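You operate a simulated robot arm through the tools that you are given. There is no shell and no other tool. Be economical: measure what you need, move in short steps, check, and stop when the job is done.

Carry out the task below with a simulated two-armed robot. There is one attempt and no reset: what you move stays moved.

TASK
Open the left packing drawer, fetch the grey corner piece from the inside of the left packing drawer and set it on top of the blue spool and shut the drawer again. Put the 6 A fuse from the top of the packing table on the top of the middle belt and the 10 A fuse on the top of the set-up table. Open the third red cabinet drawer from the top, take the orange scrub brush and leave it inside and shut the drawer again. Open the sealer table drawer, take the white sachet on the top of the packing table and put it away in the inside of the sealer table drawer and shut the drawer again. Lift the tank lid open. The order is free. Set down upright: fuse.

Only the result counts: the job must be done as asked and must still hold three seconds after the hand-in. Knocking over, shifting, dropping, spilling or breaking anything else fails it. A push-on lid holds only when it is set on centred and level and pressed home; a screw cap is set on level and turned clockwise until tight.

THE ROBOT
Two 7-joint arms with two-finger parallel grippers on one trunk, on a base that drives. Base frame: it is fixed to the floor where the robot stands at the start and does not move with it; the origin is under the middle of the robot, x ahead of it, y to its left, z up. Units: mm, rad, N and s.
The left shoulder is at the start at [50, 161, 1148], the right one opposite. With the tool pointing down near the work surface each hand reaches from about 100 to 640 mm from the robot's upright axis, wherever it stands, measured 20 degrees to its own side. Places, roughly: blue spool (7x7x6 cm) [200, 1300, 800]; fuse [500, 250, 750]; grey corner piece (6x6x5 cm) [600, 0, 700]; inside of the sealer table drawer [-2600, -5400, 700]; left packing drawer [600, 100, 700]; orange scrub brush (11x6x6 cm) [1000, 300, 800]; sealer table drawer [-2700, -5300, 700]; tank lid [4000, -1500, 1000]; third red cabinet drawer [3700, -900, 400]; third red cabinet drawer inside [3800, -900, 400]; top of the middle belt [-2900, -2100, 600]; top of the set-up table [300, 1700, 800]; white sachet [750, -500, 750]. Payload 3.43 kg a hand.
Tool frame (each hand has its own): the origin (TCP) lies between the finger pads and is the grasp point; the fingertips stand 30 mm ahead of it; z points along the fingers, y is the line along which they close. The gripper opens to 94 mm. The fingers are 28 mm wide and 10 mm thick; the gripper's body (50 by 96 mm) begins 55 mm behind the TCP.
Orientation is that of the tool frame in the base frame, as a unit quaternion [w, x, y, z]. With the fingers straight down and closing along the base's y, the tool's x points along the base's -x, its y along +y and its z along -z.

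THE INTERFACE
- The arms move only by the tool nudge_tool. It takes "left_series", "right_series" or both (then of equal length, played together; a hand with none holds still); each is a list of rows, each an object of numbers (a shift or turn left out is 0, a gripper value left out holds the last): "tx", "ty", "tz": the shift along the tool's x, y, z in units of 250 mm (1.0 is 250 mm); "ax", "ay", "az": the turn, a rotation vector about the tool's x, y, z in units of 60 degrees (1.0 is 60 degrees); "grip": the finger opening in m, from 0 to 0.094. In form: [{"tx": .., "ty": .., "tz": .., "ax": .., "ay": .., "az": .., "grip": ..}, ...]. A call has 1 to 12 rows; each row is the pose to reach, as a shift and turn from the pose commanded when the call began, along the tool's axes at that moment. A call with a number of a shift or a turn outside -1 to 1 is refused whole. A row lasts 0.2 s, in which the tool goes at most 50 mm and 0.15 rad; a call with a longer step from one row to the next is refused whole, and so is a gripper value outside its range. A pose out of reach is approached as far as the arm can. The call stops where the force on the tool passes 40 N (or 10 N more than at its start, if that is more) or the arm is blocked; 0.2 s more then pass. The fingers move at their own pace (about 45 mm/s each) and stop on an object; they squeeze with about 37 N. The grip force told is the motor's: it shows also when the fingers shut on nothing. Time passes only in rows, and 0.2 s behind the last, so rows that repeat a pose let the fingers close. The reply holds the time, the measured pose of the TCP, the force on the tool along the base axes, the opening and the grip force, in the units named above and with some noise, with the torque about the TCP (base axes, N m) and any sound that the robot's microphone picked up.
- Cameras (640 x 400 px; columns grow to the right, rows downward): "scene" is now at [118.5, 17.4, 1252.5]; the picture's right is [0.21, -0.98, 0.00], its down [-0.72, -0.15, -0.68] and it looks along [0.66, 0.14, -0.74] (base axes); focal length 214 px, centre (320, 200). "left" rides on the left gripper at [76, -14, -102] in its tool frame; the picture's right is [0.18, 0.98, 0.00], its down [-0.75, 0.14, -0.64] and it looks along [-0.63, 0.12, 0.77] (tool axes); focal length 243 px, centre (320, 200). "right" rides on the right gripper at [76, 14, -103] in its tool frame; the picture's right is [-0.18, 0.98, 0.00], its down [-0.75, -0.14, -0.64] and it looks along [-0.63, -0.12, 0.77] (tool axes); focal length 243 px, centre (320, 200). There is no depth. A picture from a camera that has moved, and an enlarged one, comes with that camera's place and axes in the base frame and with its lens.
- capture(camera): a new picture of that camera. It takes no simulated time.
- move_column(by): slides the trunk up (or, below 0, down) by that many mm; the arms and the scene camera ride with it, the base frame stays. It gives what a move gives, with no picture.
- drive_base(legs): drives the robot by 1 to 6 legs, each [ahead, left, turn to the left] in mm, mm and rad, along the robot's own axes; the way and the turn of a leg run together, so that a leg with both is an arc; at most 1500 mm and 3.142 rad a leg. The arms and the cameras ride along, it lands a little off, and it stops where it bumps. It gives what a move gives.
- turn_head(pan, tilt): turns the head with the scene camera to pan (to the left, within 1.396 rad either way) and tilt (down, from -0.506 to 1.204), counted from straight ahead of the robot. It gives what a move gives.
- close_up(camera, box): a new picture of the part [left, top, right, bottom] of that camera's present view, enlarged. It takes no simulated time.
- hand_in(): hands the job in; it is judged then, once.

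Work in short steps. Places have to be worked out from the pictures, the camera data and where the tool is seen: move nearer, look again, correct. Check each grasp and each placing, and mend what went wrong. You have 493 turns and 248 pictures in all, those below and enlarged ones among them. Open the grippers and draw the arms clear of the work before you hand the job in, unless the task says otherwise.

The tools are called after ">>>" as a command line: name --argument value ..., lists and objects as JSON in quotes. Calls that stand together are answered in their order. nudge_tool: Moves the arms, as the interface text tells. Its arguments: {"type":"object","properties":{"left_series":{"type":"array","items":{"type":"object","properties":{"tx":{"type":"number"},"ty":{"type":"number"},"tz":{"type":"number"},"ax":{"type":"number"},"ay":{"type":"number"},"az":{"type":"number"},"grip":{"type":"number"}}}},"right_series":{"type":"array","items":{"type":"object","properties":{"tx":{"type":"number"},"ty":{"type":"number"},"tz":{"type":"number"},"ax":{"type":"number"},"ay":{"type":"number"},"az":{"type":"number"},"grip":{"type":"number"}}}}},"required":[]} The other tools are called the same way: move_column (by) slides the trunk up or down; drive_base (legs) drives the base; turn_head (pan, tilt) turns the head that bears the scene camera; capture (camera) takes a picture; close_up (camera, box) takes an enlarged picture of a part of a camera's view; hand_in () hands the job in.

At the start:

```text
t: 0.0
left_eef_pos: [417.5, 309.3, 1082.3]
left_tool_rot: [0.0, 0.0, 1.0, 0.0]
left_force: [0.7, -1.0, 0.3]
left_torque: [0.01, -0.03, -0.02]
left_width: 94.1
left_gripper_force: 0.1
right_eef_pos: [433.6, -57.9, 1087.0]
right_tool_rot: [-0.001, 0.0, 1.0, 0.001]
right_force: [-0.5, -0.2, -0.3]
right_torque: [0.02, 0.0, -0.03]
right_width: 94.0
right_gripper_force: 0.1
trunk travel left (down, up): [-175.0, 92.0]
robot x, y, heading: [1.0, 1.1, -0.002]
head pan, tilt: [0.208, 0.826]
```

scene: 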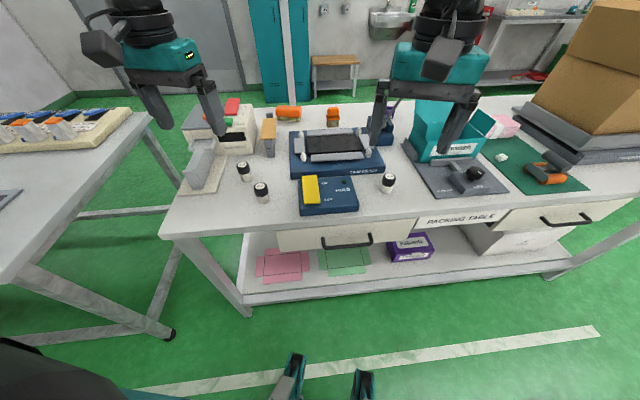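
right: 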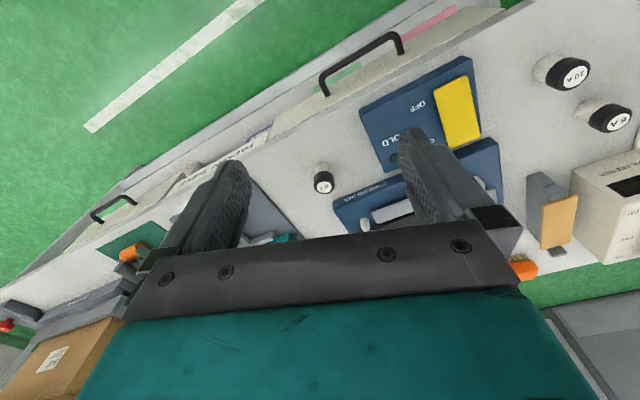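
left: 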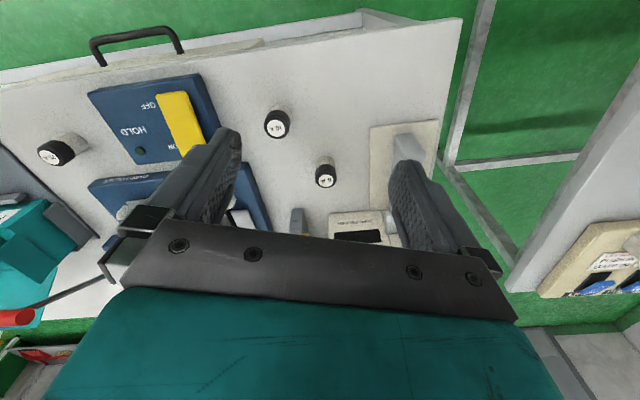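

I'll first inspect the fuses and the table closely to read the labels.

>>> close_up --camera "left" --box '[0, 80, 360, 220]'

>>> close_up --camera "scene" --box '[160, 90, 420, 260]'

>>> close_up --camera "scene" --box '[380, 80, 640, 250]'

```text
1.78 times, centred on (180, 150) of left
camera zoom: at [340.4, 296.1, 1185.5], right [-0.19, 0.98, 0.0], down [0.75, 0.14, 0.64], along [0.63, 0.12, -0.77], focal length 431 px, centre (569, 289)
```

zoom: 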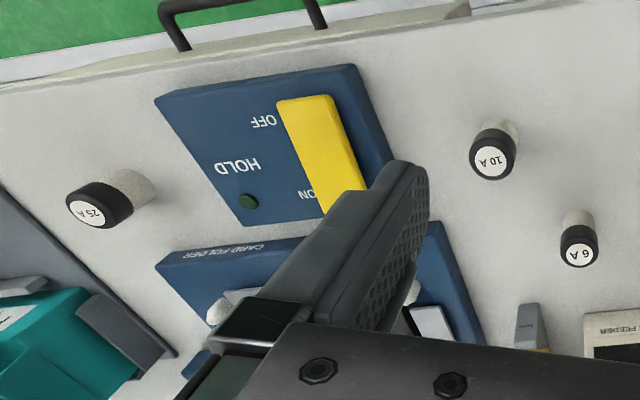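

```text
2.35 times, centred on (290, 175) of scene
camera zoom: at [118.5, 17.4, 1252.5], right [0.21, -0.98, 0.0], down [-0.72, -0.15, -0.68], along [0.66, 0.14, -0.74], focal length 505 px, centre (391, 259)
```

zoom: 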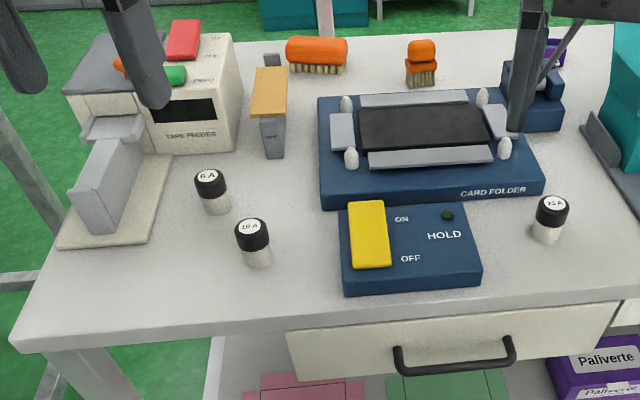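

```text
2.35 times, centred on (510, 165) of scene
camera zoom: at [118.5, 17.4, 1252.5], right [0.21, -0.98, 0.0], down [-0.72, -0.15, -0.68], along [0.66, 0.14, -0.74], focal length 505 px, centre (-127, 282)
```

zoom: 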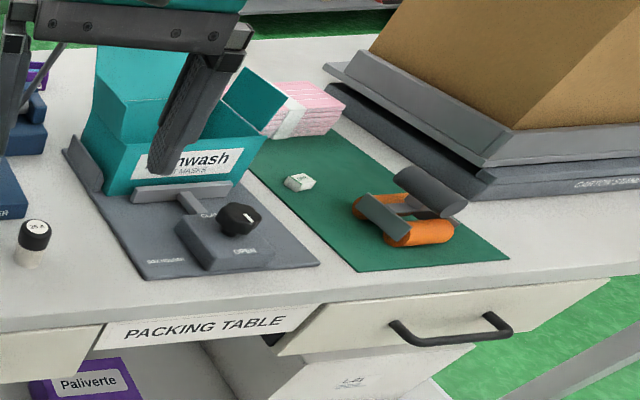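

Fuses, brush, sachet and handle are visible. I'll look around with the head to learn the layout before moving.

>>> turn_head --pan 0.9 --tilt 0.45

>>> capture --camera "scene"

>>> turn_head --pan -0.5 --tilt 0.4

>>> capture --camera "scene"

>>> turn_head --pan -1.39 --tilt 0.4

>>> capture --camera "scene"

>>> turn_head --pan 0.0 --tilt 1.1

>>> capture --camera "scene"

```text
t: 1.1
left_eef_pos: [417.5, 309.1, 1082.8]
left_tool_rot: [0.0, -0.001, 1.0, 0.0]
left_force: [-0.6, -0.6, 0.0]
left_torque: [0.0, 0.0, -0.03]
left_width: 94.0
left_gripper_force: 0.0
right_eef_pos: [434.4, -57.2, 1084.8]
right_tool_rot: [0.0, 0.0, 1.0, 0.001]
right_force: [0.5, 0.3, -0.6]
right_torque: [0.01, -0.01, 0.0]
right_width: 94.1
right_gripper_force: 0.1
trunk travel left (down, up): [-175.0, 92.0]
robot x, y, heading: [1.2, -1.7, -0.002]
head pan, tilt: [0.901, 0.45]
```

```text
241 pictures are left
camera scene: at [98.0, 73.1, 1285.0], right [0.78, -0.62, 0.0], down [-0.27, -0.34, -0.9], along [0.56, 0.7, -0.44], focal length 214 px, centre (320, 200)
```

scene: 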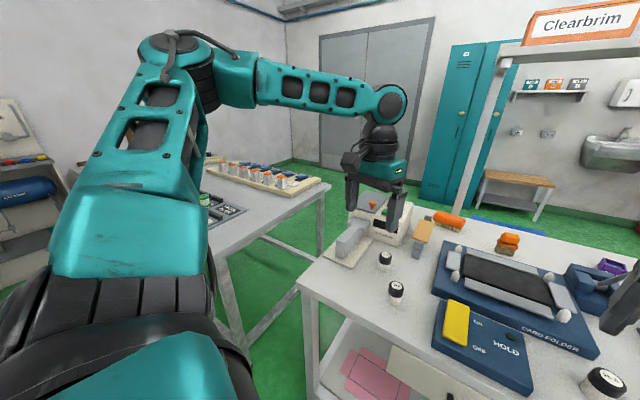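

```text
t: 2.6
left_eef_pos: [417.1, 308.6, 1081.6]
left_tool_rot: [0.0, -0.001, 1.0, 0.0]
left_force: [0.1, -0.4, -0.2]
left_torque: [-0.01, 0.01, 0.01]
left_width: 94.0
left_gripper_force: 0.1
right_eef_pos: [434.6, -58.3, 1086.1]
right_tool_rot: [-0.001, 0.0, 1.0, 0.001]
right_force: [0.2, -0.3, 0.1]
right_torque: [0.01, -0.02, 0.0]
right_width: 93.8
right_gripper_force: 0.1
trunk travel left (down, up): [-175.0, 92.0]
robot x, y, heading: [1.7, -3.8, 0.003]
head pan, tilt: [-0.499, 0.4]
```

```text
240 pictures are left
camera scene: at [122.2, -43.2, 1289.7], right [-0.48, -0.88, 0.0], down [-0.34, 0.19, -0.92], along [0.81, -0.44, -0.39], focal length 214 px, centre (320, 200)
```

scene: 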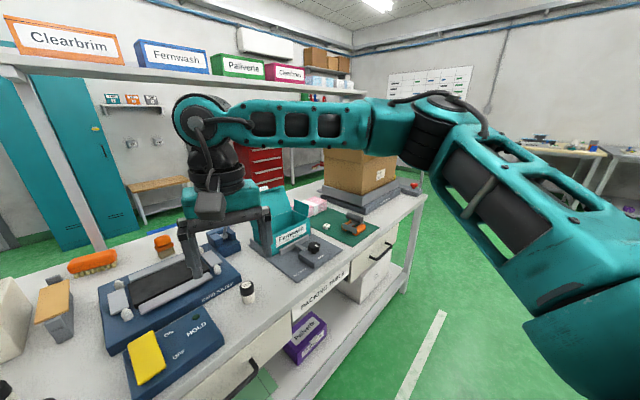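

```text
t: 3.8
left_eef_pos: [417.5, 308.4, 1081.1]
left_tool_rot: [0.0, -0.001, 1.0, 0.0]
left_force: [-0.1, 1.8, 0.5]
left_torque: [0.03, -0.04, -0.03]
left_width: 93.9
left_gripper_force: 0.0
right_eef_pos: [434.8, -57.2, 1085.9]
right_tool_rot: [0.0, 0.0, 1.0, 0.001]
right_force: [0.6, 0.6, 0.4]
right_torque: [0.02, 0.03, 0.0]
right_width: 94.0
right_gripper_force: 0.2
trunk travel left (down, up): [-175.0, 92.0]
robot x, y, heading: [0.7, 1.2, -0.005]
head pan, tilt: [-1.389, 0.4]
```

```text
239 pictures are left
camera scene: at [57.6, -90.0, 1289.7], right [-0.98, -0.18, 0.0], down [-0.07, 0.38, -0.92], along [0.17, -0.91, -0.39], focal length 214 px, centre (320, 200)
```

scene: 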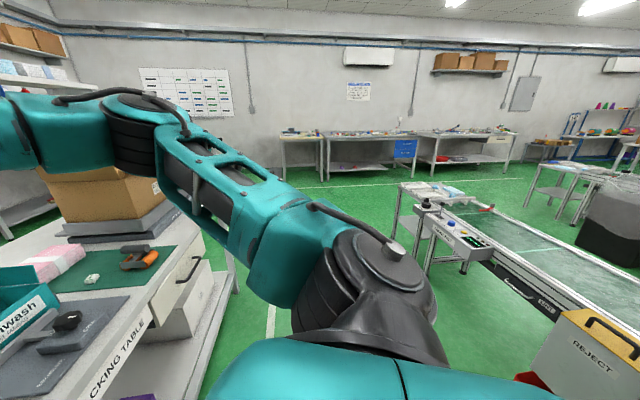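

```text
t: 5.3
left_eef_pos: [418.1, 309.3, 1083.1]
left_tool_rot: [0.0, 0.0, 1.0, 0.0]
left_force: [0.5, 0.1, -0.8]
left_torque: [0.02, -0.03, 0.02]
left_width: 93.9
left_gripper_force: 0.1
right_eef_pos: [434.6, -59.3, 1086.6]
right_tool_rot: [0.0, 0.0, 1.0, 0.001]
right_force: [-0.6, 0.1, -0.3]
right_torque: [0.0, -0.03, -0.01]
right_width: 94.1
right_gripper_force: 0.0
trunk travel left (down, up): [-175.0, 92.0]
robot x, y, heading: [1.2, -1.9, -0.001]
head pan, tilt: [0.0, 1.1]
```

```text
238 pictures are left
camera scene: at [103.9, 1.0, 1232.9], right [0.0, -1.0, 0.0], down [-0.89, 0.0, -0.45], along [0.45, 0.0, -0.89], focal length 214 px, centre (320, 200)
```

scene: 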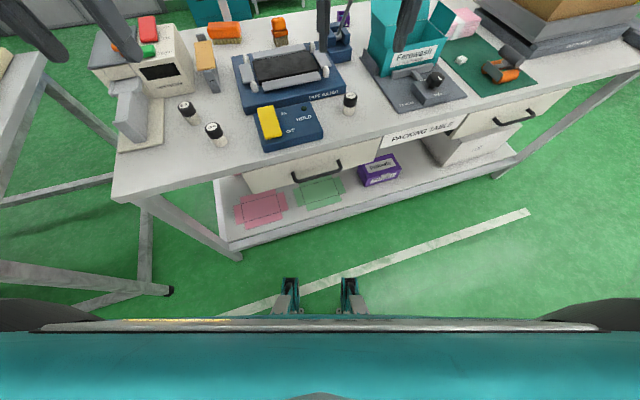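

The table is turned about 0.33 rad to the left of me (its front edge runs from about (325,472) to (851,-1090)). I square up to it and step back slightly.

>>> drive_base --legs '[[0, 0, 0.325], [-80, -60, 0]]'

>>> turn_head --pan 0.0 --tilt 0.95

>>> capture --camera "scene"

```text
t: 7.5
left_eef_pos: [240.9, 343.6, 1083.0]
left_tool_rot: [0.0, -0.16, 0.987, -0.001]
left_force: [-0.1, -0.5, -0.9]
left_torque: [-0.02, -0.03, -0.02]
left_width: 94.0
left_gripper_force: 0.0
right_eef_pos: [372.9, 0.5, 1084.8]
right_tool_rot: [0.0, -0.161, 0.987, 0.001]
right_force: [-0.3, -0.1, -0.5]
right_torque: [0.02, 0.01, -0.02]
right_width: 93.9
right_gripper_force: 0.1
trunk travel left (down, up): [-175.0, 92.0]
robot x, y, heading: [-54.8, -81.9, 0.322]
head pan, tilt: [0.0, 1.1]
```

```text
t: 8.2
left_eef_pos: [240.5, 344.6, 1082.8]
left_tool_rot: [-0.001, -0.161, 0.987, 0.0]
left_force: [-0.3, 0.0, -0.4]
left_torque: [-0.03, -0.01, 0.0]
left_width: 94.1
left_gripper_force: 0.1
right_eef_pos: [374.6, 0.6, 1085.5]
right_tool_rot: [-0.001, -0.16, 0.987, 0.001]
right_force: [0.3, 0.7, 0.1]
right_torque: [-0.02, 0.0, 0.01]
right_width: 94.1
right_gripper_force: 0.0
trunk travel left (down, up): [-175.0, 92.0]
robot x, y, heading: [-57.5, -81.0, 0.321]
head pan, tilt: [0.0, 0.949]
```

```text
237 pictures are left
camera scene: at [51.0, -44.8, 1243.1], right [0.32, -0.95, 0.0], down [-0.77, -0.26, -0.58], along [0.55, 0.18, -0.81], focal length 214 px, centre (320, 200)
```

scene: 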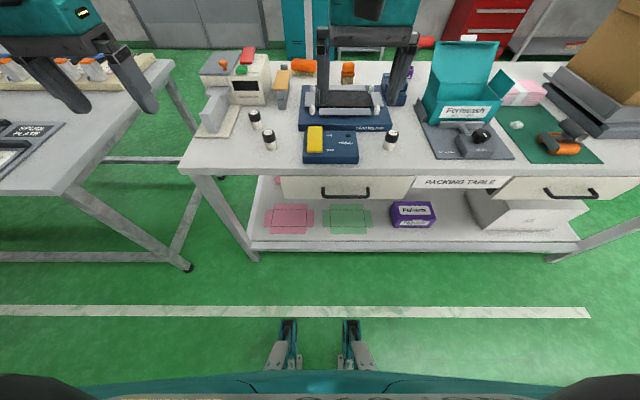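

The table edge shows I overturned by about 0.03 rad; I correct that. Then I turn the right hand to point ahead with vertical closing, ready for the handle.

>>> drive_base --legs '[[0, 0, -0.03]]'

>>> nudge_tool --right_series '[{"ax": 0.082, "ay": -0.082, "az": -0.082}, {"ax": 0.164, "ay": -0.164, "az": -0.164}, {"ax": 0.246, "ay": -0.246, "az": -0.246}, {"ax": 0.328, "ay": -0.328, "az": -0.328}, {"ax": 0.41, "ay": -0.41, "az": -0.41}, {"ax": 0.492, "ay": -0.492, "az": -0.492}, {"ax": 0.574, "ay": -0.574, "az": -0.574}]'

>>> nudge_tool --right_series '[{"ax": 0.082, "ay": -0.082, "az": -0.082}, {"ax": 0.164, "ay": -0.164, "az": -0.164}, {"ax": 0.246, "ay": -0.246, "az": -0.246}, {"ax": 0.328, "ay": -0.328, "az": -0.328}, {"ax": 0.41, "ay": -0.41, "az": -0.41}, {"ax": 0.492, "ay": -0.492, "az": -0.492}, {"ax": 0.574, "ay": -0.574, "az": -0.574}]'

>>> capture --camera "scene"

```text
t: 9.0
left_eef_pos: [254.9, 334.6, 1082.4]
left_tool_rot: [0.001, -0.146, 0.989, 0.0]
left_force: [0.9, -0.5, 0.6]
left_torque: [-0.01, 0.02, 0.0]
left_width: 94.0
left_gripper_force: 0.1
right_eef_pos: [377.1, -12.0, 1085.8]
right_tool_rot: [-0.001, -0.146, 0.989, 0.002]
right_force: [0.0, 0.0, 0.9]
right_torque: [0.02, -0.02, -0.01]
right_width: 93.8
right_gripper_force: 0.0
trunk travel left (down, up): [-175.0, 92.0]
robot x, y, heading: [-54.5, -80.1, 0.29]
head pan, tilt: [0.0, 0.949]
```

```text
t: 10.6
left_eef_pos: [254.2, 335.9, 1083.6]
left_tool_rot: [0.0, -0.147, 0.989, 0.0]
left_force: [-0.4, -0.1, 0.2]
left_torque: [0.01, 0.02, -0.04]
left_width: 94.0
left_gripper_force: 0.2
right_eef_pos: [375.7, -12.0, 1086.2]
right_tool_rot: [0.327, -0.41, 0.817, -0.241]
right_force: [-0.4, -0.3, -0.1]
right_torque: [-0.02, -0.01, 0.01]
right_width: 94.1
right_gripper_force: 0.2
trunk travel left (down, up): [-175.0, 92.0]
robot x, y, heading: [-54.3, -85.5, 0.291]
head pan, tilt: [0.0, 0.949]
```

```text
t: 12.2
left_eef_pos: [254.0, 334.5, 1083.2]
left_tool_rot: [0.0, -0.146, 0.989, 0.001]
left_force: [0.9, 0.7, 0.1]
left_torque: [-0.02, -0.03, 0.0]
left_width: 94.0
left_gripper_force: 0.0
right_eef_pos: [376.3, -11.5, 1086.7]
right_tool_rot: [0.567, -0.565, 0.427, -0.42]
right_force: [-0.2, 0.1, 0.7]
right_torque: [0.0, -0.01, -0.02]
right_width: 93.9
right_gripper_force: 0.0
trunk travel left (down, up): [-175.0, 92.0]
robot x, y, heading: [-57.3, -82.3, 0.294]
head pan, tilt: [0.0, 0.949]
```

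```text
236 pictures are left
camera scene: at [51.8, -47.8, 1243.1], right [0.29, -0.96, 0.0], down [-0.78, -0.23, -0.58], along [0.56, 0.17, -0.81], focal length 214 px, centre (320, 200)
```

scene: 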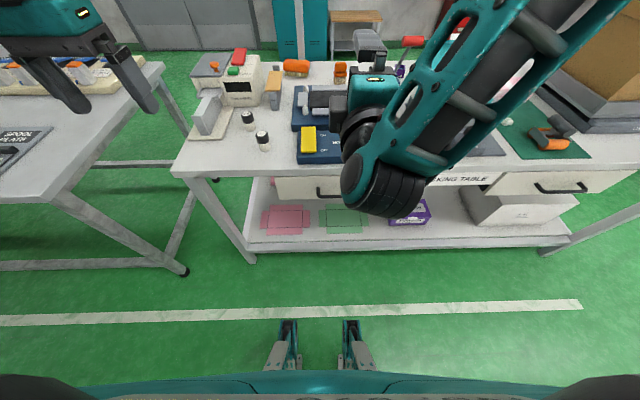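

The table edge now looks square. The right tool points ahead with its y down, so I lower it about 350 mm in front of the drawer and look with the right camera.

>>> nudge_tool --right_series '[{"ty": 0.19}, {"ty": 0.38}, {"ty": 0.57}, {"ty": 0.76}, {"ty": 0.95}]'

>>> nudge_tool --right_series '[{"ty": 0.15}, {"ty": 0.3}, {"ty": 0.45}]'

>>> capture --camera "right"

>>> capture --camera "scene"

```text
t: 13.4
left_eef_pos: [253.7, 334.9, 1081.8]
left_tool_rot: [0.0, -0.146, 0.989, 0.0]
left_force: [0.2, 0.0, 0.2]
left_torque: [0.0, 0.0, -0.03]
left_width: 94.2
left_gripper_force: 0.0
right_eef_pos: [354.1, 24.1, 904.7]
right_tool_rot: [-0.564, 0.566, -0.43, 0.421]
right_force: [0.4, 0.2, 0.3]
right_torque: [-0.03, 0.01, 0.0]
right_width: 94.0
right_gripper_force: 0.1
right hand out of reach, approached as far as the arm can: row 3, 4, 5
trunk travel left (down, up): [-175.0, 92.0]
robot x, y, heading: [-57.8, -80.8, 0.291]
head pan, tilt: [0.0, 0.949]
```

```text
t: 14.2
left_eef_pos: [253.9, 334.8, 1082.3]
left_tool_rot: [0.0, -0.145, 0.989, 0.0]
left_force: [0.2, 1.2, -0.5]
left_torque: [-0.01, 0.0, 0.0]
left_width: 93.9
left_gripper_force: 0.1
right_eef_pos: [332.0, 58.7, 867.8]
right_tool_rot: [-0.561, 0.567, -0.432, 0.421]
right_force: [0.0, -0.2, 0.0]
right_torque: [-0.01, -0.03, 0.01]
right_width: 94.2
right_gripper_force: 0.0
right hand out of reach, approached as far as the arm can: row 1, 2, 3
trunk travel left (down, up): [-175.0, 92.0]
robot x, y, heading: [-60.1, -80.9, 0.294]
head pan, tilt: [0.0, 0.949]
```

```text
235 pictures are left
camera right: at [253.2, -41.3, 854.7], right [-0.07, 0.18, -0.98], down [-0.82, 0.55, 0.16], along [0.57, 0.82, 0.11], focal length 243 px, centre (320, 200)
```

right: 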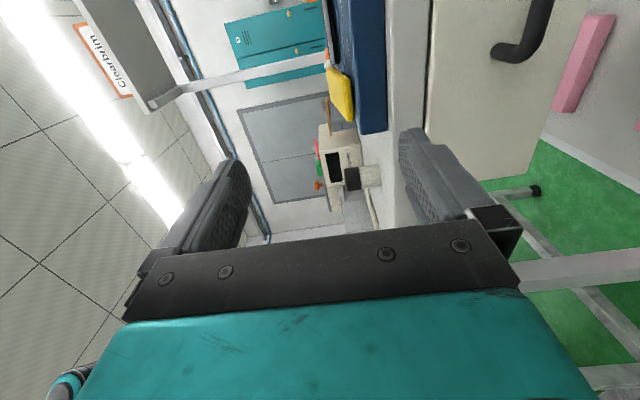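

```text
234 pictures are left
camera scene: at [52.0, -48.0, 1243.1], right [0.29, -0.96, 0.0], down [-0.78, -0.23, -0.58], along [0.56, 0.17, -0.81], focal length 214 px, centre (320, 200)
```

scene: 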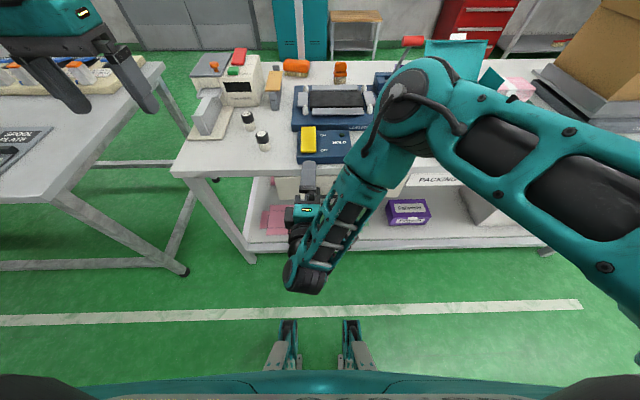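

The horizontal tool is too demanding that low; I tilt it 45° downward instead and lower the column to help.

>>> nudge_tool --right_series '[{"ax": -0.13}, {"ax": -0.26}, {"ax": -0.39}, {"ax": -0.52}, {"ax": -0.65}, {"ax": -0.75}]'

>>> move_column --by -100

>>> capture --camera "scene"

```text
t: 15.6
left_eef_pos: [253.4, 335.3, 1082.1]
left_tool_rot: [0.0, -0.147, 0.989, -0.001]
left_force: [-0.2, 0.0, -0.2]
left_torque: [0.0, -0.01, 0.0]
left_width: 94.1
left_gripper_force: 0.1
right_eef_pos: [332.6, 58.7, 867.6]
right_tool_rot: [-0.306, 0.74, -0.556, 0.223]
right_force: [-1.3, -0.4, -0.6]
right_torque: [-0.01, 0.01, -0.01]
right_width: 94.2
right_gripper_force: 0.0
trunk travel left (down, up): [-175.0, 92.0]
robot x, y, heading: [-54.5, -85.1, 0.295]
head pan, tilt: [0.0, 0.949]
```

```text
t: 16.9
left_eef_pos: [253.9, 334.7, 982.8]
left_tool_rot: [0.001, -0.146, 0.989, 0.001]
left_force: [-0.7, 0.0, 0.5]
left_torque: [0.01, 0.02, 0.0]
left_width: 93.9
left_gripper_force: 0.1
right_eef_pos: [332.5, 58.7, 767.1]
right_tool_rot: [-0.307, 0.74, -0.555, 0.224]
right_force: [-0.8, -0.2, -0.4]
right_torque: [-0.02, 0.01, -0.01]
right_width: 94.1
right_gripper_force: 0.1
trunk travel left (down, up): [-75.0, 192.0]
robot x, y, heading: [-56.1, -82.5, 0.293]
head pan, tilt: [0.0, 0.949]
```

```text
233 pictures are left
camera scene: at [51.9, -48.1, 1143.1], right [0.29, -0.96, 0.0], down [-0.78, -0.23, -0.58], along [0.56, 0.17, -0.81], focal length 214 px, centre (320, 200)
```

scene: 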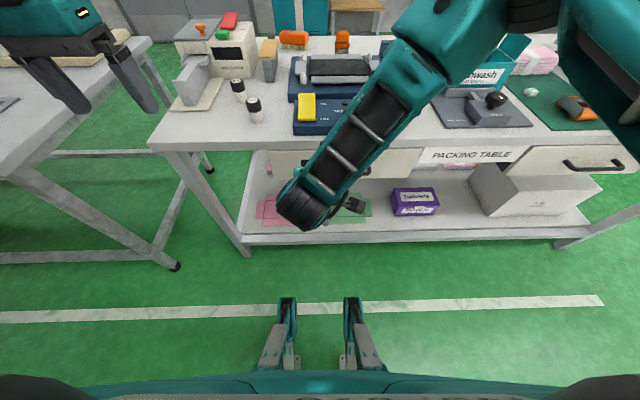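

Now the tool is tilted 45° at (332,59,767). I look through the right camera to see the handle.

>>> capture --camera "right"

```text
232 pictures are left
camera right: at [273.1, -38.1, 830.5], right [-0.72, -0.01, -0.69], down [-0.55, 0.62, 0.56], along [0.42, 0.78, -0.46], focal length 243 px, centre (320, 200)
```

right: 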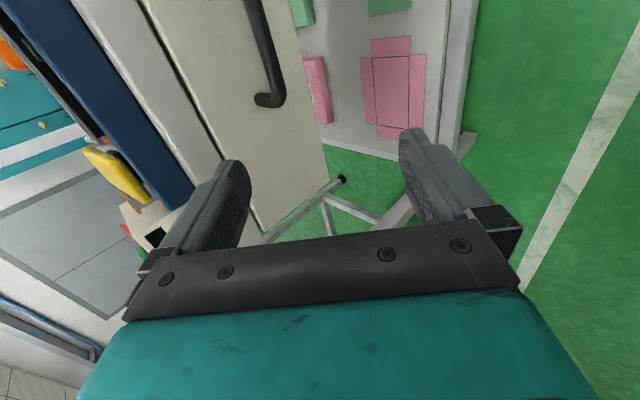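

The handle is about 80 mm further right; I shift right and check.

>>> nudge_tool --right_series '[{"tx": 0.16}, {"tx": 0.324}]'

>>> capture --camera "right"

>>> capture --camera "scene"

```text
t: 17.5
left_eef_pos: [254.8, 334.5, 981.9]
left_tool_rot: [0.0, -0.147, 0.989, -0.001]
left_force: [-0.2, 0.2, 0.2]
left_torque: [0.02, -0.01, 0.01]
left_width: 93.8
left_gripper_force: 0.0
right_eef_pos: [353.7, -20.3, 766.9]
right_tool_rot: [-0.307, 0.74, -0.556, 0.224]
right_force: [0.2, 0.8, -0.1]
right_torque: [-0.04, 0.0, 0.03]
right_width: 94.0
right_gripper_force: 0.0
trunk travel left (down, up): [-75.0, 192.0]
robot x, y, heading: [-56.0, -82.9, 0.295]
head pan, tilt: [0.0, 0.949]
```

```text
231 pictures are left
camera right: at [295.5, -115.9, 829.3], right [-0.73, -0.01, -0.69], down [-0.55, 0.62, 0.56], along [0.42, 0.79, -0.46], focal length 243 px, centre (320, 200)
```

right: 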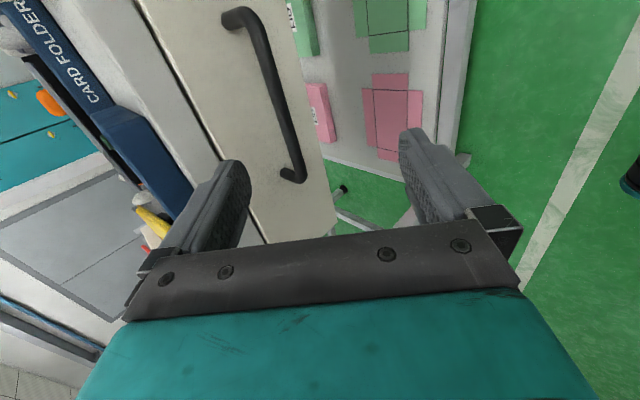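

```text
230 pictures are left
camera scene: at [52.1, -48.3, 1143.1], right [0.29, -0.96, 0.0], down [-0.78, -0.23, -0.58], along [0.56, 0.17, -0.81], focal length 214 px, centre (320, 200)
```

scene: 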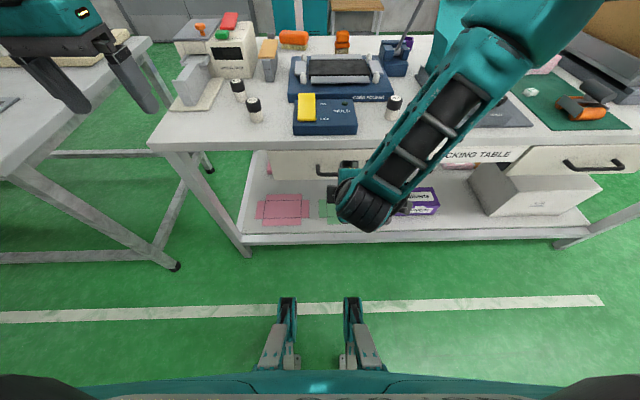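

Triangulating, the handle bar centre is at about (457,4,720). I narrow the fingers to 42 mm and move in along the tool axis so the bar sits between the tips.

>>> nudge_tool --right_series '[{"ty": -0.168, "grip": 0.042}, {"ty": -0.168, "tz": 0.0}, {"ty": -0.168, "tz": 0.1}, {"ty": -0.168, "tz": 0.2}, {"ty": -0.168, "tz": 0.28}]'

>>> capture --camera "right"

```text
t: 18.7
left_eef_pos: [254.7, 335.1, 983.2]
left_tool_rot: [0.0, -0.146, 0.989, -0.001]
left_force: [-0.6, -0.3, 0.4]
left_torque: [-0.03, -0.01, 0.02]
left_width: 93.9
left_gripper_force: 0.0
right_eef_pos: [429.2, 3.8, 746.9]
right_tool_rot: [-0.306, 0.74, -0.556, 0.224]
right_force: [-0.6, -0.2, -0.2]
right_torque: [0.0, 0.0, 0.0]
right_width: 42.0
right_gripper_force: 0.1
trunk travel left (down, up): [-75.0, 192.0]
robot x, y, heading: [-55.9, -83.3, 0.291]
head pan, tilt: [0.0, 0.949]
```

```text
229 pictures are left
camera right: at [371.6, -93.4, 809.2], right [-0.73, -0.02, -0.69], down [-0.55, 0.62, 0.56], along [0.42, 0.79, -0.46], focal length 243 px, centre (320, 200)
```

right: 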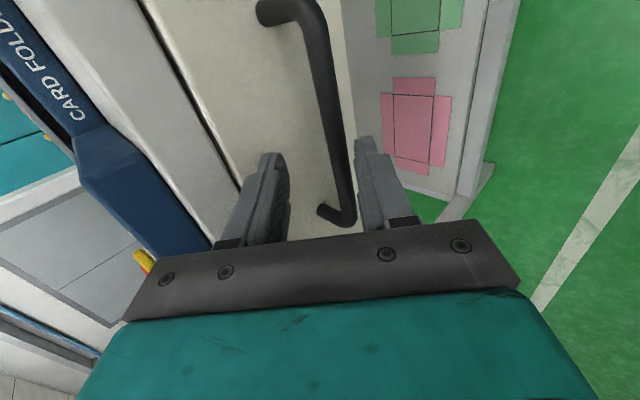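

The bar lies between the fingers, nearer the lower one. I shift 6 mm down-back and 24 mm further in, then close.

>>> nudge_tool --right_series '[{"ty": 0.026, "tz": 0.02}, {"ty": 0.026, "tz": 0.06}, {"ty": 0.026, "tz": 0.1}]'

>>> capture --camera "right"

```text
t: 19.5
left_eef_pos: [251.3, 333.5, 984.3]
left_tool_rot: [0.001, -0.146, 0.989, 0.0]
left_force: [-0.4, -0.9, 0.7]
left_torque: [-0.01, 0.0, 0.0]
left_width: 93.7
left_gripper_force: 0.1
right_eef_pos: [435.6, 4.4, 730.7]
right_tool_rot: [-0.309, 0.738, -0.556, 0.225]
right_force: [-18.9, -12.0, 19.9]
right_torque: [0.51, -0.75, 0.04]
right_width: 41.4
right_gripper_force: 0.1
trunk travel left (down, up): [-75.0, 192.0]
robot x, y, heading: [-56.7, -76.7, 0.293]
head pan, tilt: [0.0, 0.949]
stopped in row 3 (right hand): the force on the tool passed its limit at 54 N (the readings are from after the stop); the commanded pose is now the measured one
```

```text
228 pictures are left
camera right: at [376.7, -91.3, 793.4], right [-0.72, -0.01, -0.69], down [-0.55, 0.62, 0.56], along [0.42, 0.79, -0.45], focal length 243 px, centre (320, 200)
```

right: 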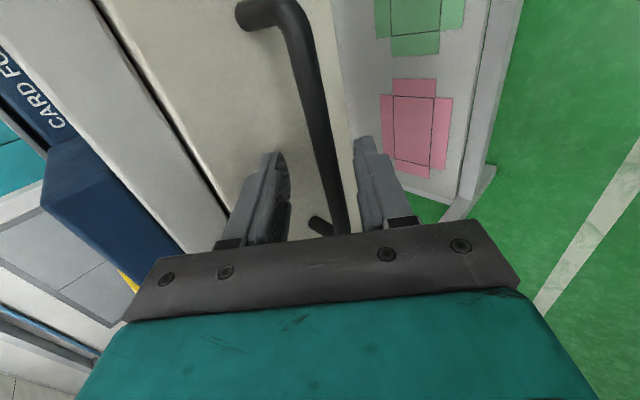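

The upper finger touches the drawer front while the bar is between the fingers; I close here.

>>> nudge_tool --right_series '[{"tz": -0.006, "grip": 0.0}, {"tz": -0.006, "grip": 0.0}, {"tz": -0.006, "grip": 0.0}, {"tz": -0.006, "grip": 0.0}]'

>>> capture --camera "right"

```text
t: 20.5
left_eef_pos: [253.7, 335.3, 982.6]
left_tool_rot: [0.0, -0.146, 0.989, 0.0]
left_force: [-0.1, 0.6, -0.7]
left_torque: [0.0, 0.0, 0.04]
left_width: 93.8
left_gripper_force: 0.2
right_eef_pos: [434.5, 5.4, 726.7]
right_tool_rot: [-0.301, 0.743, -0.555, 0.221]
right_force: [-12.6, -4.7, -20.5]
right_torque: [-1.05, -0.02, 0.82]
right_width: 12.0
right_gripper_force: 45.7
trunk travel left (down, up): [-75.0, 192.0]
robot x, y, heading: [-54.2, -82.6, 0.293]
head pan, tilt: [0.0, 0.949]
```

```text
227 pictures are left
camera right: at [376.8, -91.4, 789.6], right [-0.73, -0.02, -0.68], down [-0.54, 0.62, 0.56], along [0.41, 0.78, -0.46], focal length 243 px, centre (320, 200)
```

right: 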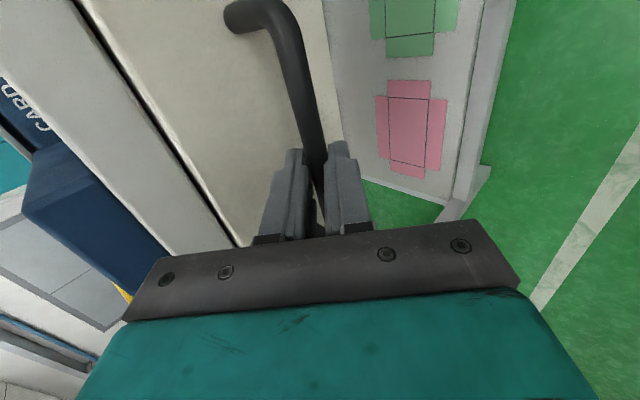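

The bar is gripped (12 mm). I pull the drawer by backing the base.

>>> drive_base --legs '[[-120, 0, 0]]'

>>> capture --camera "scene"

```text
t: 21.7
left_eef_pos: [141.4, 300.4, 980.9]
left_tool_rot: [-0.002, -0.146, 0.989, -0.001]
left_force: [0.2, -0.6, 0.1]
left_torque: [-0.04, -0.02, -0.04]
left_width: 94.3
left_gripper_force: 0.1
right_eef_pos: [325.4, -31.5, 725.8]
right_tool_rot: [-0.303, 0.74, -0.557, 0.224]
right_force: [3.8, -10.9, -27.9]
right_torque: [-0.72, 0.03, 1.11]
right_width: 12.5
right_gripper_force: 44.7
trunk travel left (down, up): [-75.0, 192.0]
robot x, y, heading: [-172.5, -115.2, 0.293]
head pan, tilt: [0.0, 0.949]
```

```text
226 pictures are left
camera scene: at [-59.8, -82.7, 1142.8], right [0.29, -0.96, 0.0], down [-0.78, -0.23, -0.58], along [0.56, 0.17, -0.81], focal length 214 px, centre (320, 200)
```

scene: 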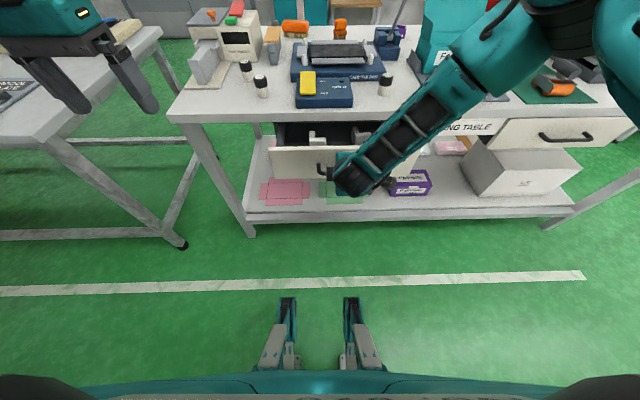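

The drawer is opening well and contents show. I pull about 140 mm more.

>>> drive_base --legs '[[-140, 0, 0]]'

>>> capture --camera "scene"

>>> close_up --camera "scene" --box '[240, 90, 460, 230]'

```text
t: 23.1
left_eef_pos: [7.4, 260.3, 982.9]
left_tool_rot: [0.0, -0.146, 0.989, 0.001]
left_force: [0.2, 0.1, -0.5]
left_torque: [0.01, 0.01, -0.01]
left_width: 94.0
left_gripper_force: 0.0
right_eef_pos: [191.8, -73.6, 726.8]
right_tool_rot: [-0.303, 0.738, -0.558, 0.227]
right_force: [7.4, -19.0, -10.3]
right_torque: [-0.83, -0.15, 0.9]
right_width: 12.4
right_gripper_force: 44.7
trunk travel left (down, up): [-75.0, 192.0]
robot x, y, heading: [-300.4, -159.5, 0.295]
head pan, tilt: [0.0, 0.949]
```

```text
225 pictures are left
camera scene: at [-194.2, -123.5, 1143.0], right [0.29, -0.96, 0.0], down [-0.78, -0.23, -0.58], along [0.56, 0.17, -0.81], focal length 214 px, centre (320, 200)
```

scene: 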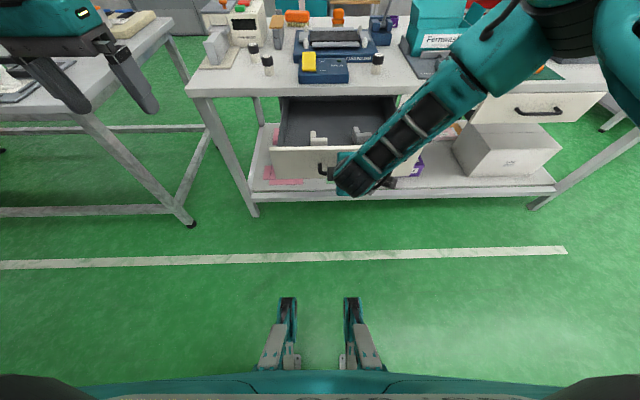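

```text
2.86 times, centred on (350, 160) of scene
camera zoom: at [-194.2, -123.5, 1143.0], right [0.29, -0.96, 0.0], down [-0.78, -0.23, -0.58], along [0.56, 0.17, -0.81], focal length 613 px, centre (234, 314)
```

zoom: 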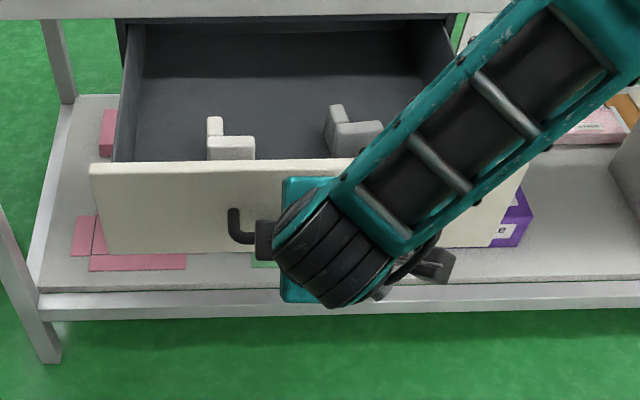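

Two corner pieces: a white one at the left and the grey one at the right. I release the handle, retreat and point the tool down above.

>>> nudge_tool --right_series '[{"grip": 0.03}, {"grip": 0.03}, {"tz": -0.1, "grip": 0.04}, {"tz": -0.25}, {"tz": -0.4}, {"tz": -0.55}, {"tz": -0.7}]'

>>> nudge_tool --right_series '[{"ax": -0.13, "tz": -0.1}, {"ax": -0.26, "tz": -0.2}, {"ax": -0.39, "tz": -0.3}, {"ax": -0.52, "tz": -0.3}, {"ax": -0.65, "tz": -0.3}, {"ax": -0.75, "tz": -0.3, "grip": 0.094}]'

>>> capture --camera "scene"

```text
t: 24.7
left_eef_pos: [6.6, 259.9, 981.8]
left_tool_rot: [-0.001, -0.145, 0.989, 0.0]
left_force: [-1.2, 0.2, 0.8]
left_torque: [-0.02, 0.04, 0.0]
left_width: 94.1
left_gripper_force: 0.1
right_eef_pos: [74.1, -107.8, 851.8]
right_tool_rot: [-0.302, 0.739, -0.557, 0.229]
right_force: [-0.3, -0.4, 0.4]
right_torque: [0.05, 0.02, -0.01]
right_width: 39.9
right_gripper_force: 0.0
trunk travel left (down, up): [-75.0, 192.0]
robot x, y, heading: [-308.3, -157.8, 0.293]
head pan, tilt: [0.0, 0.949]
```

```text
t: 26.1
left_eef_pos: [7.3, 259.4, 982.0]
left_tool_rot: [0.0, -0.146, 0.989, 0.0]
left_force: [0.8, -0.7, 0.0]
left_torque: [-0.04, -0.01, -0.01]
left_width: 93.9
left_gripper_force: 0.0
right_eef_pos: [23.2, -127.2, 907.3]
right_tool_rot: [-0.027, 0.799, -0.6, 0.026]
right_force: [-0.2, 0.7, 0.5]
right_torque: [-0.01, 0.02, -0.01]
right_width: 74.7
right_gripper_force: 0.1
right hand out of reach, approached as far as the arm can: row 6
trunk travel left (down, up): [-75.0, 192.0]
robot x, y, heading: [-303.9, -161.7, 0.293]
head pan, tilt: [0.0, 0.949]
```

```text
223 pictures are left
camera scene: at [-195.0, -122.6, 1143.1], right [0.29, -0.96, 0.0], down [-0.78, -0.23, -0.58], along [0.56, 0.17, -0.81], focal length 214 px, centre (320, 200)
```

scene: 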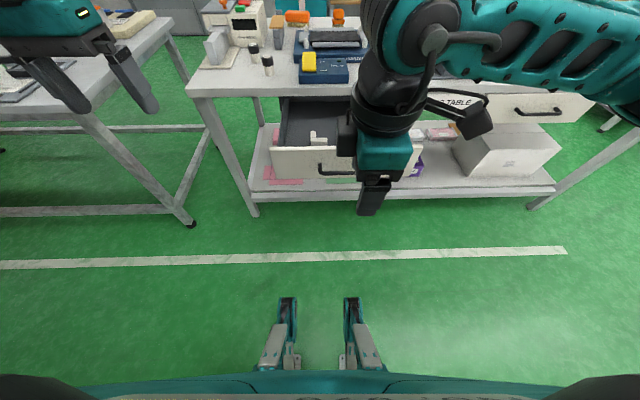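

I drive forward 180 mm so the piece is within comfortable reach.

>>> drive_base --legs '[[180, 0, 0]]'

>>> nudge_tool --right_series '[{"ty": -0.15, "tx": 0.06, "grip": 0.094}, {"ty": -0.3, "tx": 0.12}, {"ty": -0.45, "tx": 0.18}, {"ty": -0.6, "tx": 0.24}]'

>>> capture --camera "right"

```text
t: 27.6
left_eef_pos: [178.2, 313.3, 983.1]
left_tool_rot: [0.0, -0.146, 0.989, 0.0]
left_force: [-0.4, -0.2, 0.1]
left_torque: [0.01, 0.04, 0.03]
left_width: 93.7
left_gripper_force: 0.1
right_eef_pos: [193.1, -74.7, 906.5]
right_tool_rot: [-0.028, 0.8, -0.599, 0.026]
right_force: [-0.5, -0.5, 0.2]
right_torque: [0.01, -0.01, -0.01]
right_width: 94.2
right_gripper_force: 0.0
trunk travel left (down, up): [-75.0, 192.0]
robot x, y, heading: [-135.0, -101.0, 0.286]
head pan, tilt: [0.0, 0.949]
```

```text
t: 28.6
left_eef_pos: [177.7, 311.9, 982.0]
left_tool_rot: [0.0, -0.146, 0.989, 0.001]
left_force: [0.6, -0.4, 0.1]
left_torque: [0.04, 0.0, 0.02]
left_width: 94.2
left_gripper_force: 0.1
right_eef_pos: [193.5, -75.4, 907.2]
right_tool_rot: [-0.028, 0.8, -0.599, 0.025]
right_force: [0.9, 0.5, -1.1]
right_torque: [0.01, 0.01, -0.02]
right_width: 93.9
right_gripper_force: 0.1
right hand out of reach, approached as far as the arm can: row 1, 2, 3, 4
trunk travel left (down, up): [-75.0, 192.0]
robot x, y, heading: [-131.8, -107.0, 0.294]
head pan, tilt: [0.0, 0.949]
```

```text
222 pictures are left
camera right: at [191.5, -153.2, 1009.3], right [-0.99, -0.1, -0.07], down [-0.12, 0.75, 0.64], along [-0.01, 0.65, -0.76], focal length 243 px, centre (320, 200)
```

right: 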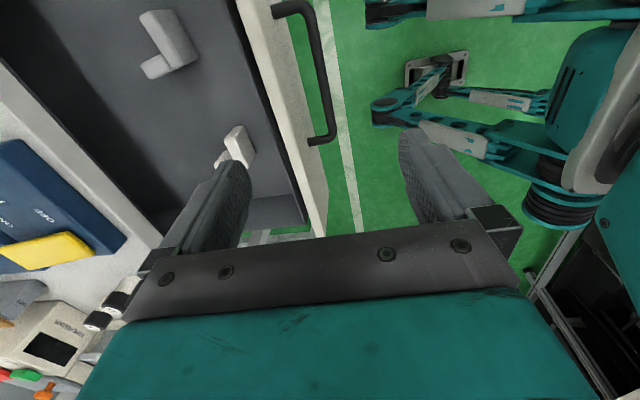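

The wrist roll is at its limit; I turn the hand back to the normal roll (closing along left-right).

>>> nudge_tool --right_series '[{"az": 0.14}, {"az": 0.28}, {"az": 0.42}, {"az": 0.56}, {"az": 0.7}, {"az": 0.84}, {"az": 0.96}]'

>>> nudge_tool --right_series '[{"az": 0.14}, {"az": 0.28}, {"az": 0.42}, {"az": 0.54}]'

>>> capture --camera "right"

```text
t: 30.2
left_eef_pos: [177.1, 310.3, 981.9]
left_tool_rot: [-0.001, -0.146, 0.989, 0.0]
left_force: [-0.8, -0.2, -0.2]
left_torque: [0.0, 0.01, 0.03]
left_width: 94.0
left_gripper_force: 0.1
right_eef_pos: [194.2, -74.1, 907.7]
right_tool_rot: [0.037, -0.41, 0.911, -0.01]
right_force: [-0.5, 0.1, 0.2]
right_torque: [0.01, 0.0, 0.02]
right_width: 94.0
right_gripper_force: 0.1
trunk travel left (down, up): [-75.0, 192.0]
robot x, y, heading: [-130.4, -102.7, 0.293]
head pan, tilt: [0.0, 0.949]
```

```text
t: 31.2
left_eef_pos: [177.4, 311.2, 981.7]
left_tool_rot: [0.0, -0.146, 0.989, 0.001]
left_force: [0.1, -0.7, 0.2]
left_torque: [0.03, -0.01, -0.04]
left_width: 93.9
left_gripper_force: 0.1
right_eef_pos: [195.7, -74.8, 906.5]
right_tool_rot: [0.038, -0.14, 0.989, 0.002]
right_force: [0.6, -0.4, -0.3]
right_torque: [-0.01, 0.0, 0.02]
right_width: 94.3
right_gripper_force: 0.1
trunk travel left (down, up): [-75.0, 192.0]
robot x, y, heading: [-132.1, -107.2, 0.291]
head pan, tilt: [0.0, 0.949]
```

```text
221 pictures are left
camera right: at [108.5, -83.6, 1004.3], right [-0.1, 1.0, 0.01], down [0.71, 0.06, 0.7], along [0.69, 0.07, -0.72], focal length 243 px, centre (320, 200)
```

right: 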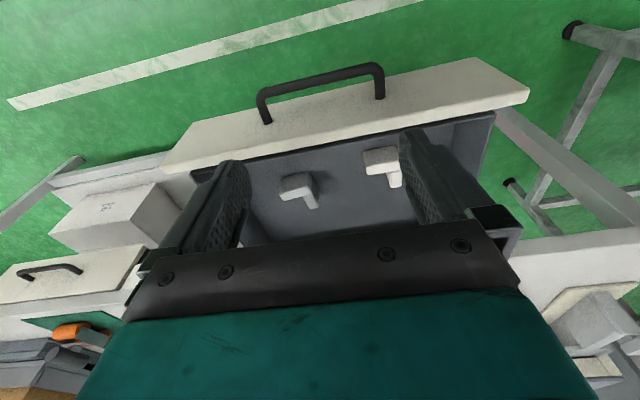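

Now I see both pieces well; the grey one is at about (350,-91,725). I level the tool and move over it, lowering somewhat.

>>> nudge_tool --right_series '[{"ay": 0.036, "tx": -0.15, "ty": -0.06}, {"ay": 0.072, "tx": -0.3, "ty": -0.12}, {"ay": 0.072, "tx": -0.45, "ty": -0.18}, {"ay": 0.072, "tx": -0.575, "ty": -0.24}, {"ay": 0.072, "tx": -0.575, "ty": -0.24, "tz": 0.15}]'

>>> capture --camera "right"

```text
t: 32.4
left_eef_pos: [177.7, 311.7, 982.0]
left_tool_rot: [0.0, -0.146, 0.989, 0.0]
left_force: [0.1, 0.2, 0.3]
left_torque: [-0.01, 0.02, 0.01]
left_width: 94.3
left_gripper_force: 0.0
right_eef_pos: [352.1, -92.0, 879.9]
right_tool_rot: [0.001, -0.141, 0.99, -0.003]
right_force: [-0.3, 0.5, 0.4]
right_torque: [-0.02, -0.01, 0.01]
right_width: 93.9
right_gripper_force: 0.0
trunk travel left (down, up): [-75.0, 192.0]
robot x, y, heading: [-133.4, -100.0, 0.293]
head pan, tilt: [0.0, 0.949]
```

```text
220 pictures are left
camera right: at [273.5, -98.8, 984.1], right [-0.1, 1.0, -0.01], down [0.76, 0.08, 0.64], along [0.64, 0.06, -0.77], focal length 243 px, centre (320, 200)
```

right: 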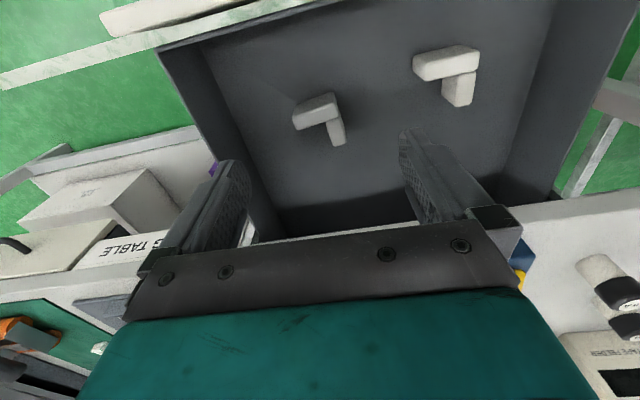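

The piece is an L; I zoom in to see its arms.

>>> close_up --camera "right" --box '[260, 60, 380, 170]'

```text
3.64 times, centred on (320, 115) of right
camera zoom: at [273.5, -98.8, 984.1], right [-0.1, 1.0, -0.01], down [0.76, 0.08, 0.64], along [0.64, 0.06, -0.77], focal length 882 px, centre (320, 509)
```

zoom: 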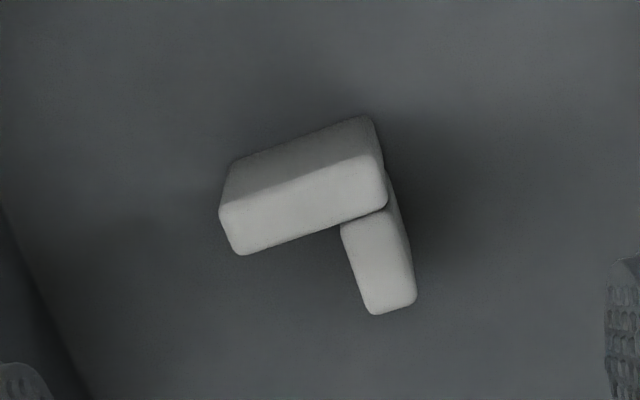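

I'll grasp across the long block's full 6 cm length: align by -8°, move to about (373,-95), and descend to z 740.

>>> nudge_tool --right_series '[{"tx": -0.08, "ty": -0.037, "az": -0.133}, {"tx": -0.08, "ty": -0.037, "az": -0.133, "tz": 0.19}, {"tx": -0.08, "ty": -0.037, "az": -0.133, "tz": 0.38}, {"tx": -0.08, "ty": -0.037, "az": -0.133, "tz": 0.5}]'

>>> capture --camera "right"

```text
t: 33.4
left_eef_pos: [177.8, 313.2, 981.8]
left_tool_rot: [0.0, -0.146, 0.989, -0.001]
left_force: [-0.5, 0.5, -0.5]
left_torque: [0.02, 0.03, -0.02]
left_width: 94.0
left_gripper_force: 0.3
right_eef_pos: [374.5, -95.9, 755.4]
right_tool_rot: [0.0, -0.211, 0.978, -0.003]
right_force: [-0.2, 0.2, -0.4]
right_torque: [0.0, -0.01, 0.0]
right_width: 94.1
right_gripper_force: 0.1
trunk travel left (down, up): [-75.0, 192.0]
robot x, y, heading: [-135.2, -105.8, 0.289]
head pan, tilt: [0.0, 0.949]
```

```text
218 pictures are left
camera right: at [297.3, -113.4, 858.8], right [-0.24, 0.97, -0.01], down [0.74, 0.19, 0.64], along [0.63, 0.15, -0.77], focal length 243 px, centre (320, 200)
```

right: 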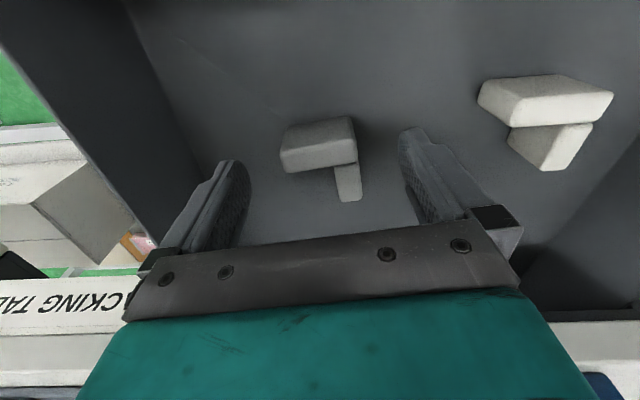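

The piece is centred between the fingers. I descend about 43 mm more and close.

>>> nudge_tool --right_series '[{"tz": 0.06}, {"tz": 0.12}, {"tz": 0.17}]'

>>> capture --camera "right"

```text
t: 34.2
left_eef_pos: [178.9, 312.0, 982.7]
left_tool_rot: [0.0, -0.146, 0.989, 0.0]
left_force: [0.3, 0.2, 0.6]
left_torque: [-0.01, -0.02, 0.0]
left_width: 93.8
left_gripper_force: 0.1
right_eef_pos: [374.0, -96.7, 713.0]
right_tool_rot: [0.0, -0.209, 0.978, -0.004]
right_force: [-0.1, -0.6, 0.5]
right_torque: [0.02, 0.02, -0.02]
right_width: 94.3
right_gripper_force: 0.0
trunk travel left (down, up): [-75.0, 192.0]
robot x, y, heading: [-133.6, -105.1, 0.291]
head pan, tilt: [0.0, 0.949]
```

```text
217 pictures are left
camera right: at [296.7, -114.1, 816.4], right [-0.24, 0.97, -0.01], down [0.74, 0.19, 0.64], along [0.63, 0.14, -0.77], focal length 243 px, centre (320, 200)
```

right: 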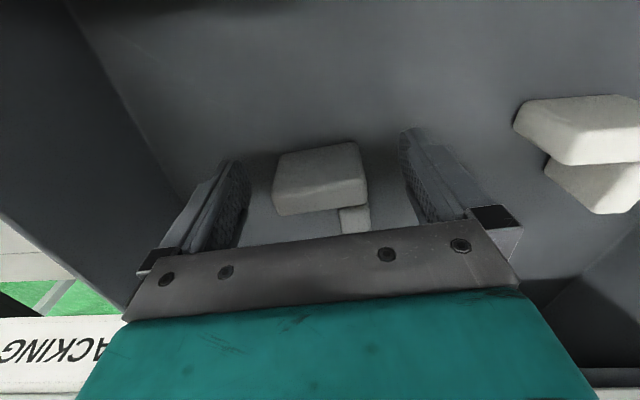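

Pads overlap the piece's full height; close the fingers.

>>> nudge_tool --right_series '[{"tz": 0.008, "grip": 0.06}, {"tz": 0.008, "grip": 0.04}, {"tz": 0.008, "grip": 0.03}, {"tz": 0.008, "grip": 0.03}, {"tz": 0.008, "grip": 0.03}]'

>>> capture --camera "right"

```text
t: 35.4
left_eef_pos: [177.3, 312.3, 982.3]
left_tool_rot: [0.0, -0.146, 0.989, 0.001]
left_force: [0.5, 0.0, 0.2]
left_torque: [-0.01, 0.03, 0.02]
left_width: 93.9
left_gripper_force: 0.1
right_eef_pos: [374.7, -96.1, 710.7]
right_tool_rot: [0.001, -0.211, 0.978, -0.005]
right_force: [0.1, 0.0, -0.4]
right_torque: [0.01, 0.0, -0.05]
right_width: 54.5
right_gripper_force: 36.4
trunk travel left (down, up): [-75.0, 192.0]
robot x, y, heading: [-133.7, -103.5, 0.295]
head pan, tilt: [0.0, 0.949]
```

```text
216 pictures are left
camera right: at [296.9, -114.2, 814.7], right [-0.24, 0.97, -0.01], down [0.74, 0.19, 0.64], along [0.62, 0.15, -0.77], focal length 243 px, centre (320, 200)
```

right: 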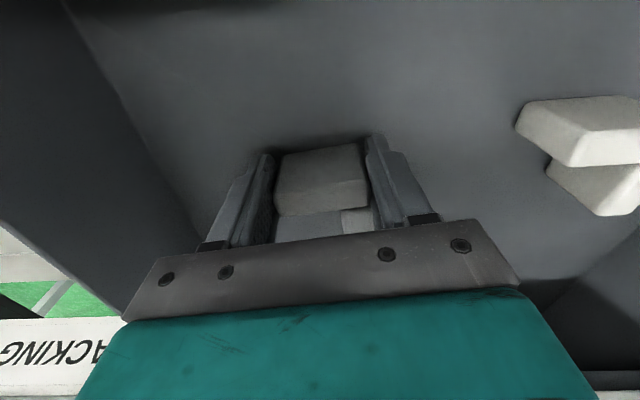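

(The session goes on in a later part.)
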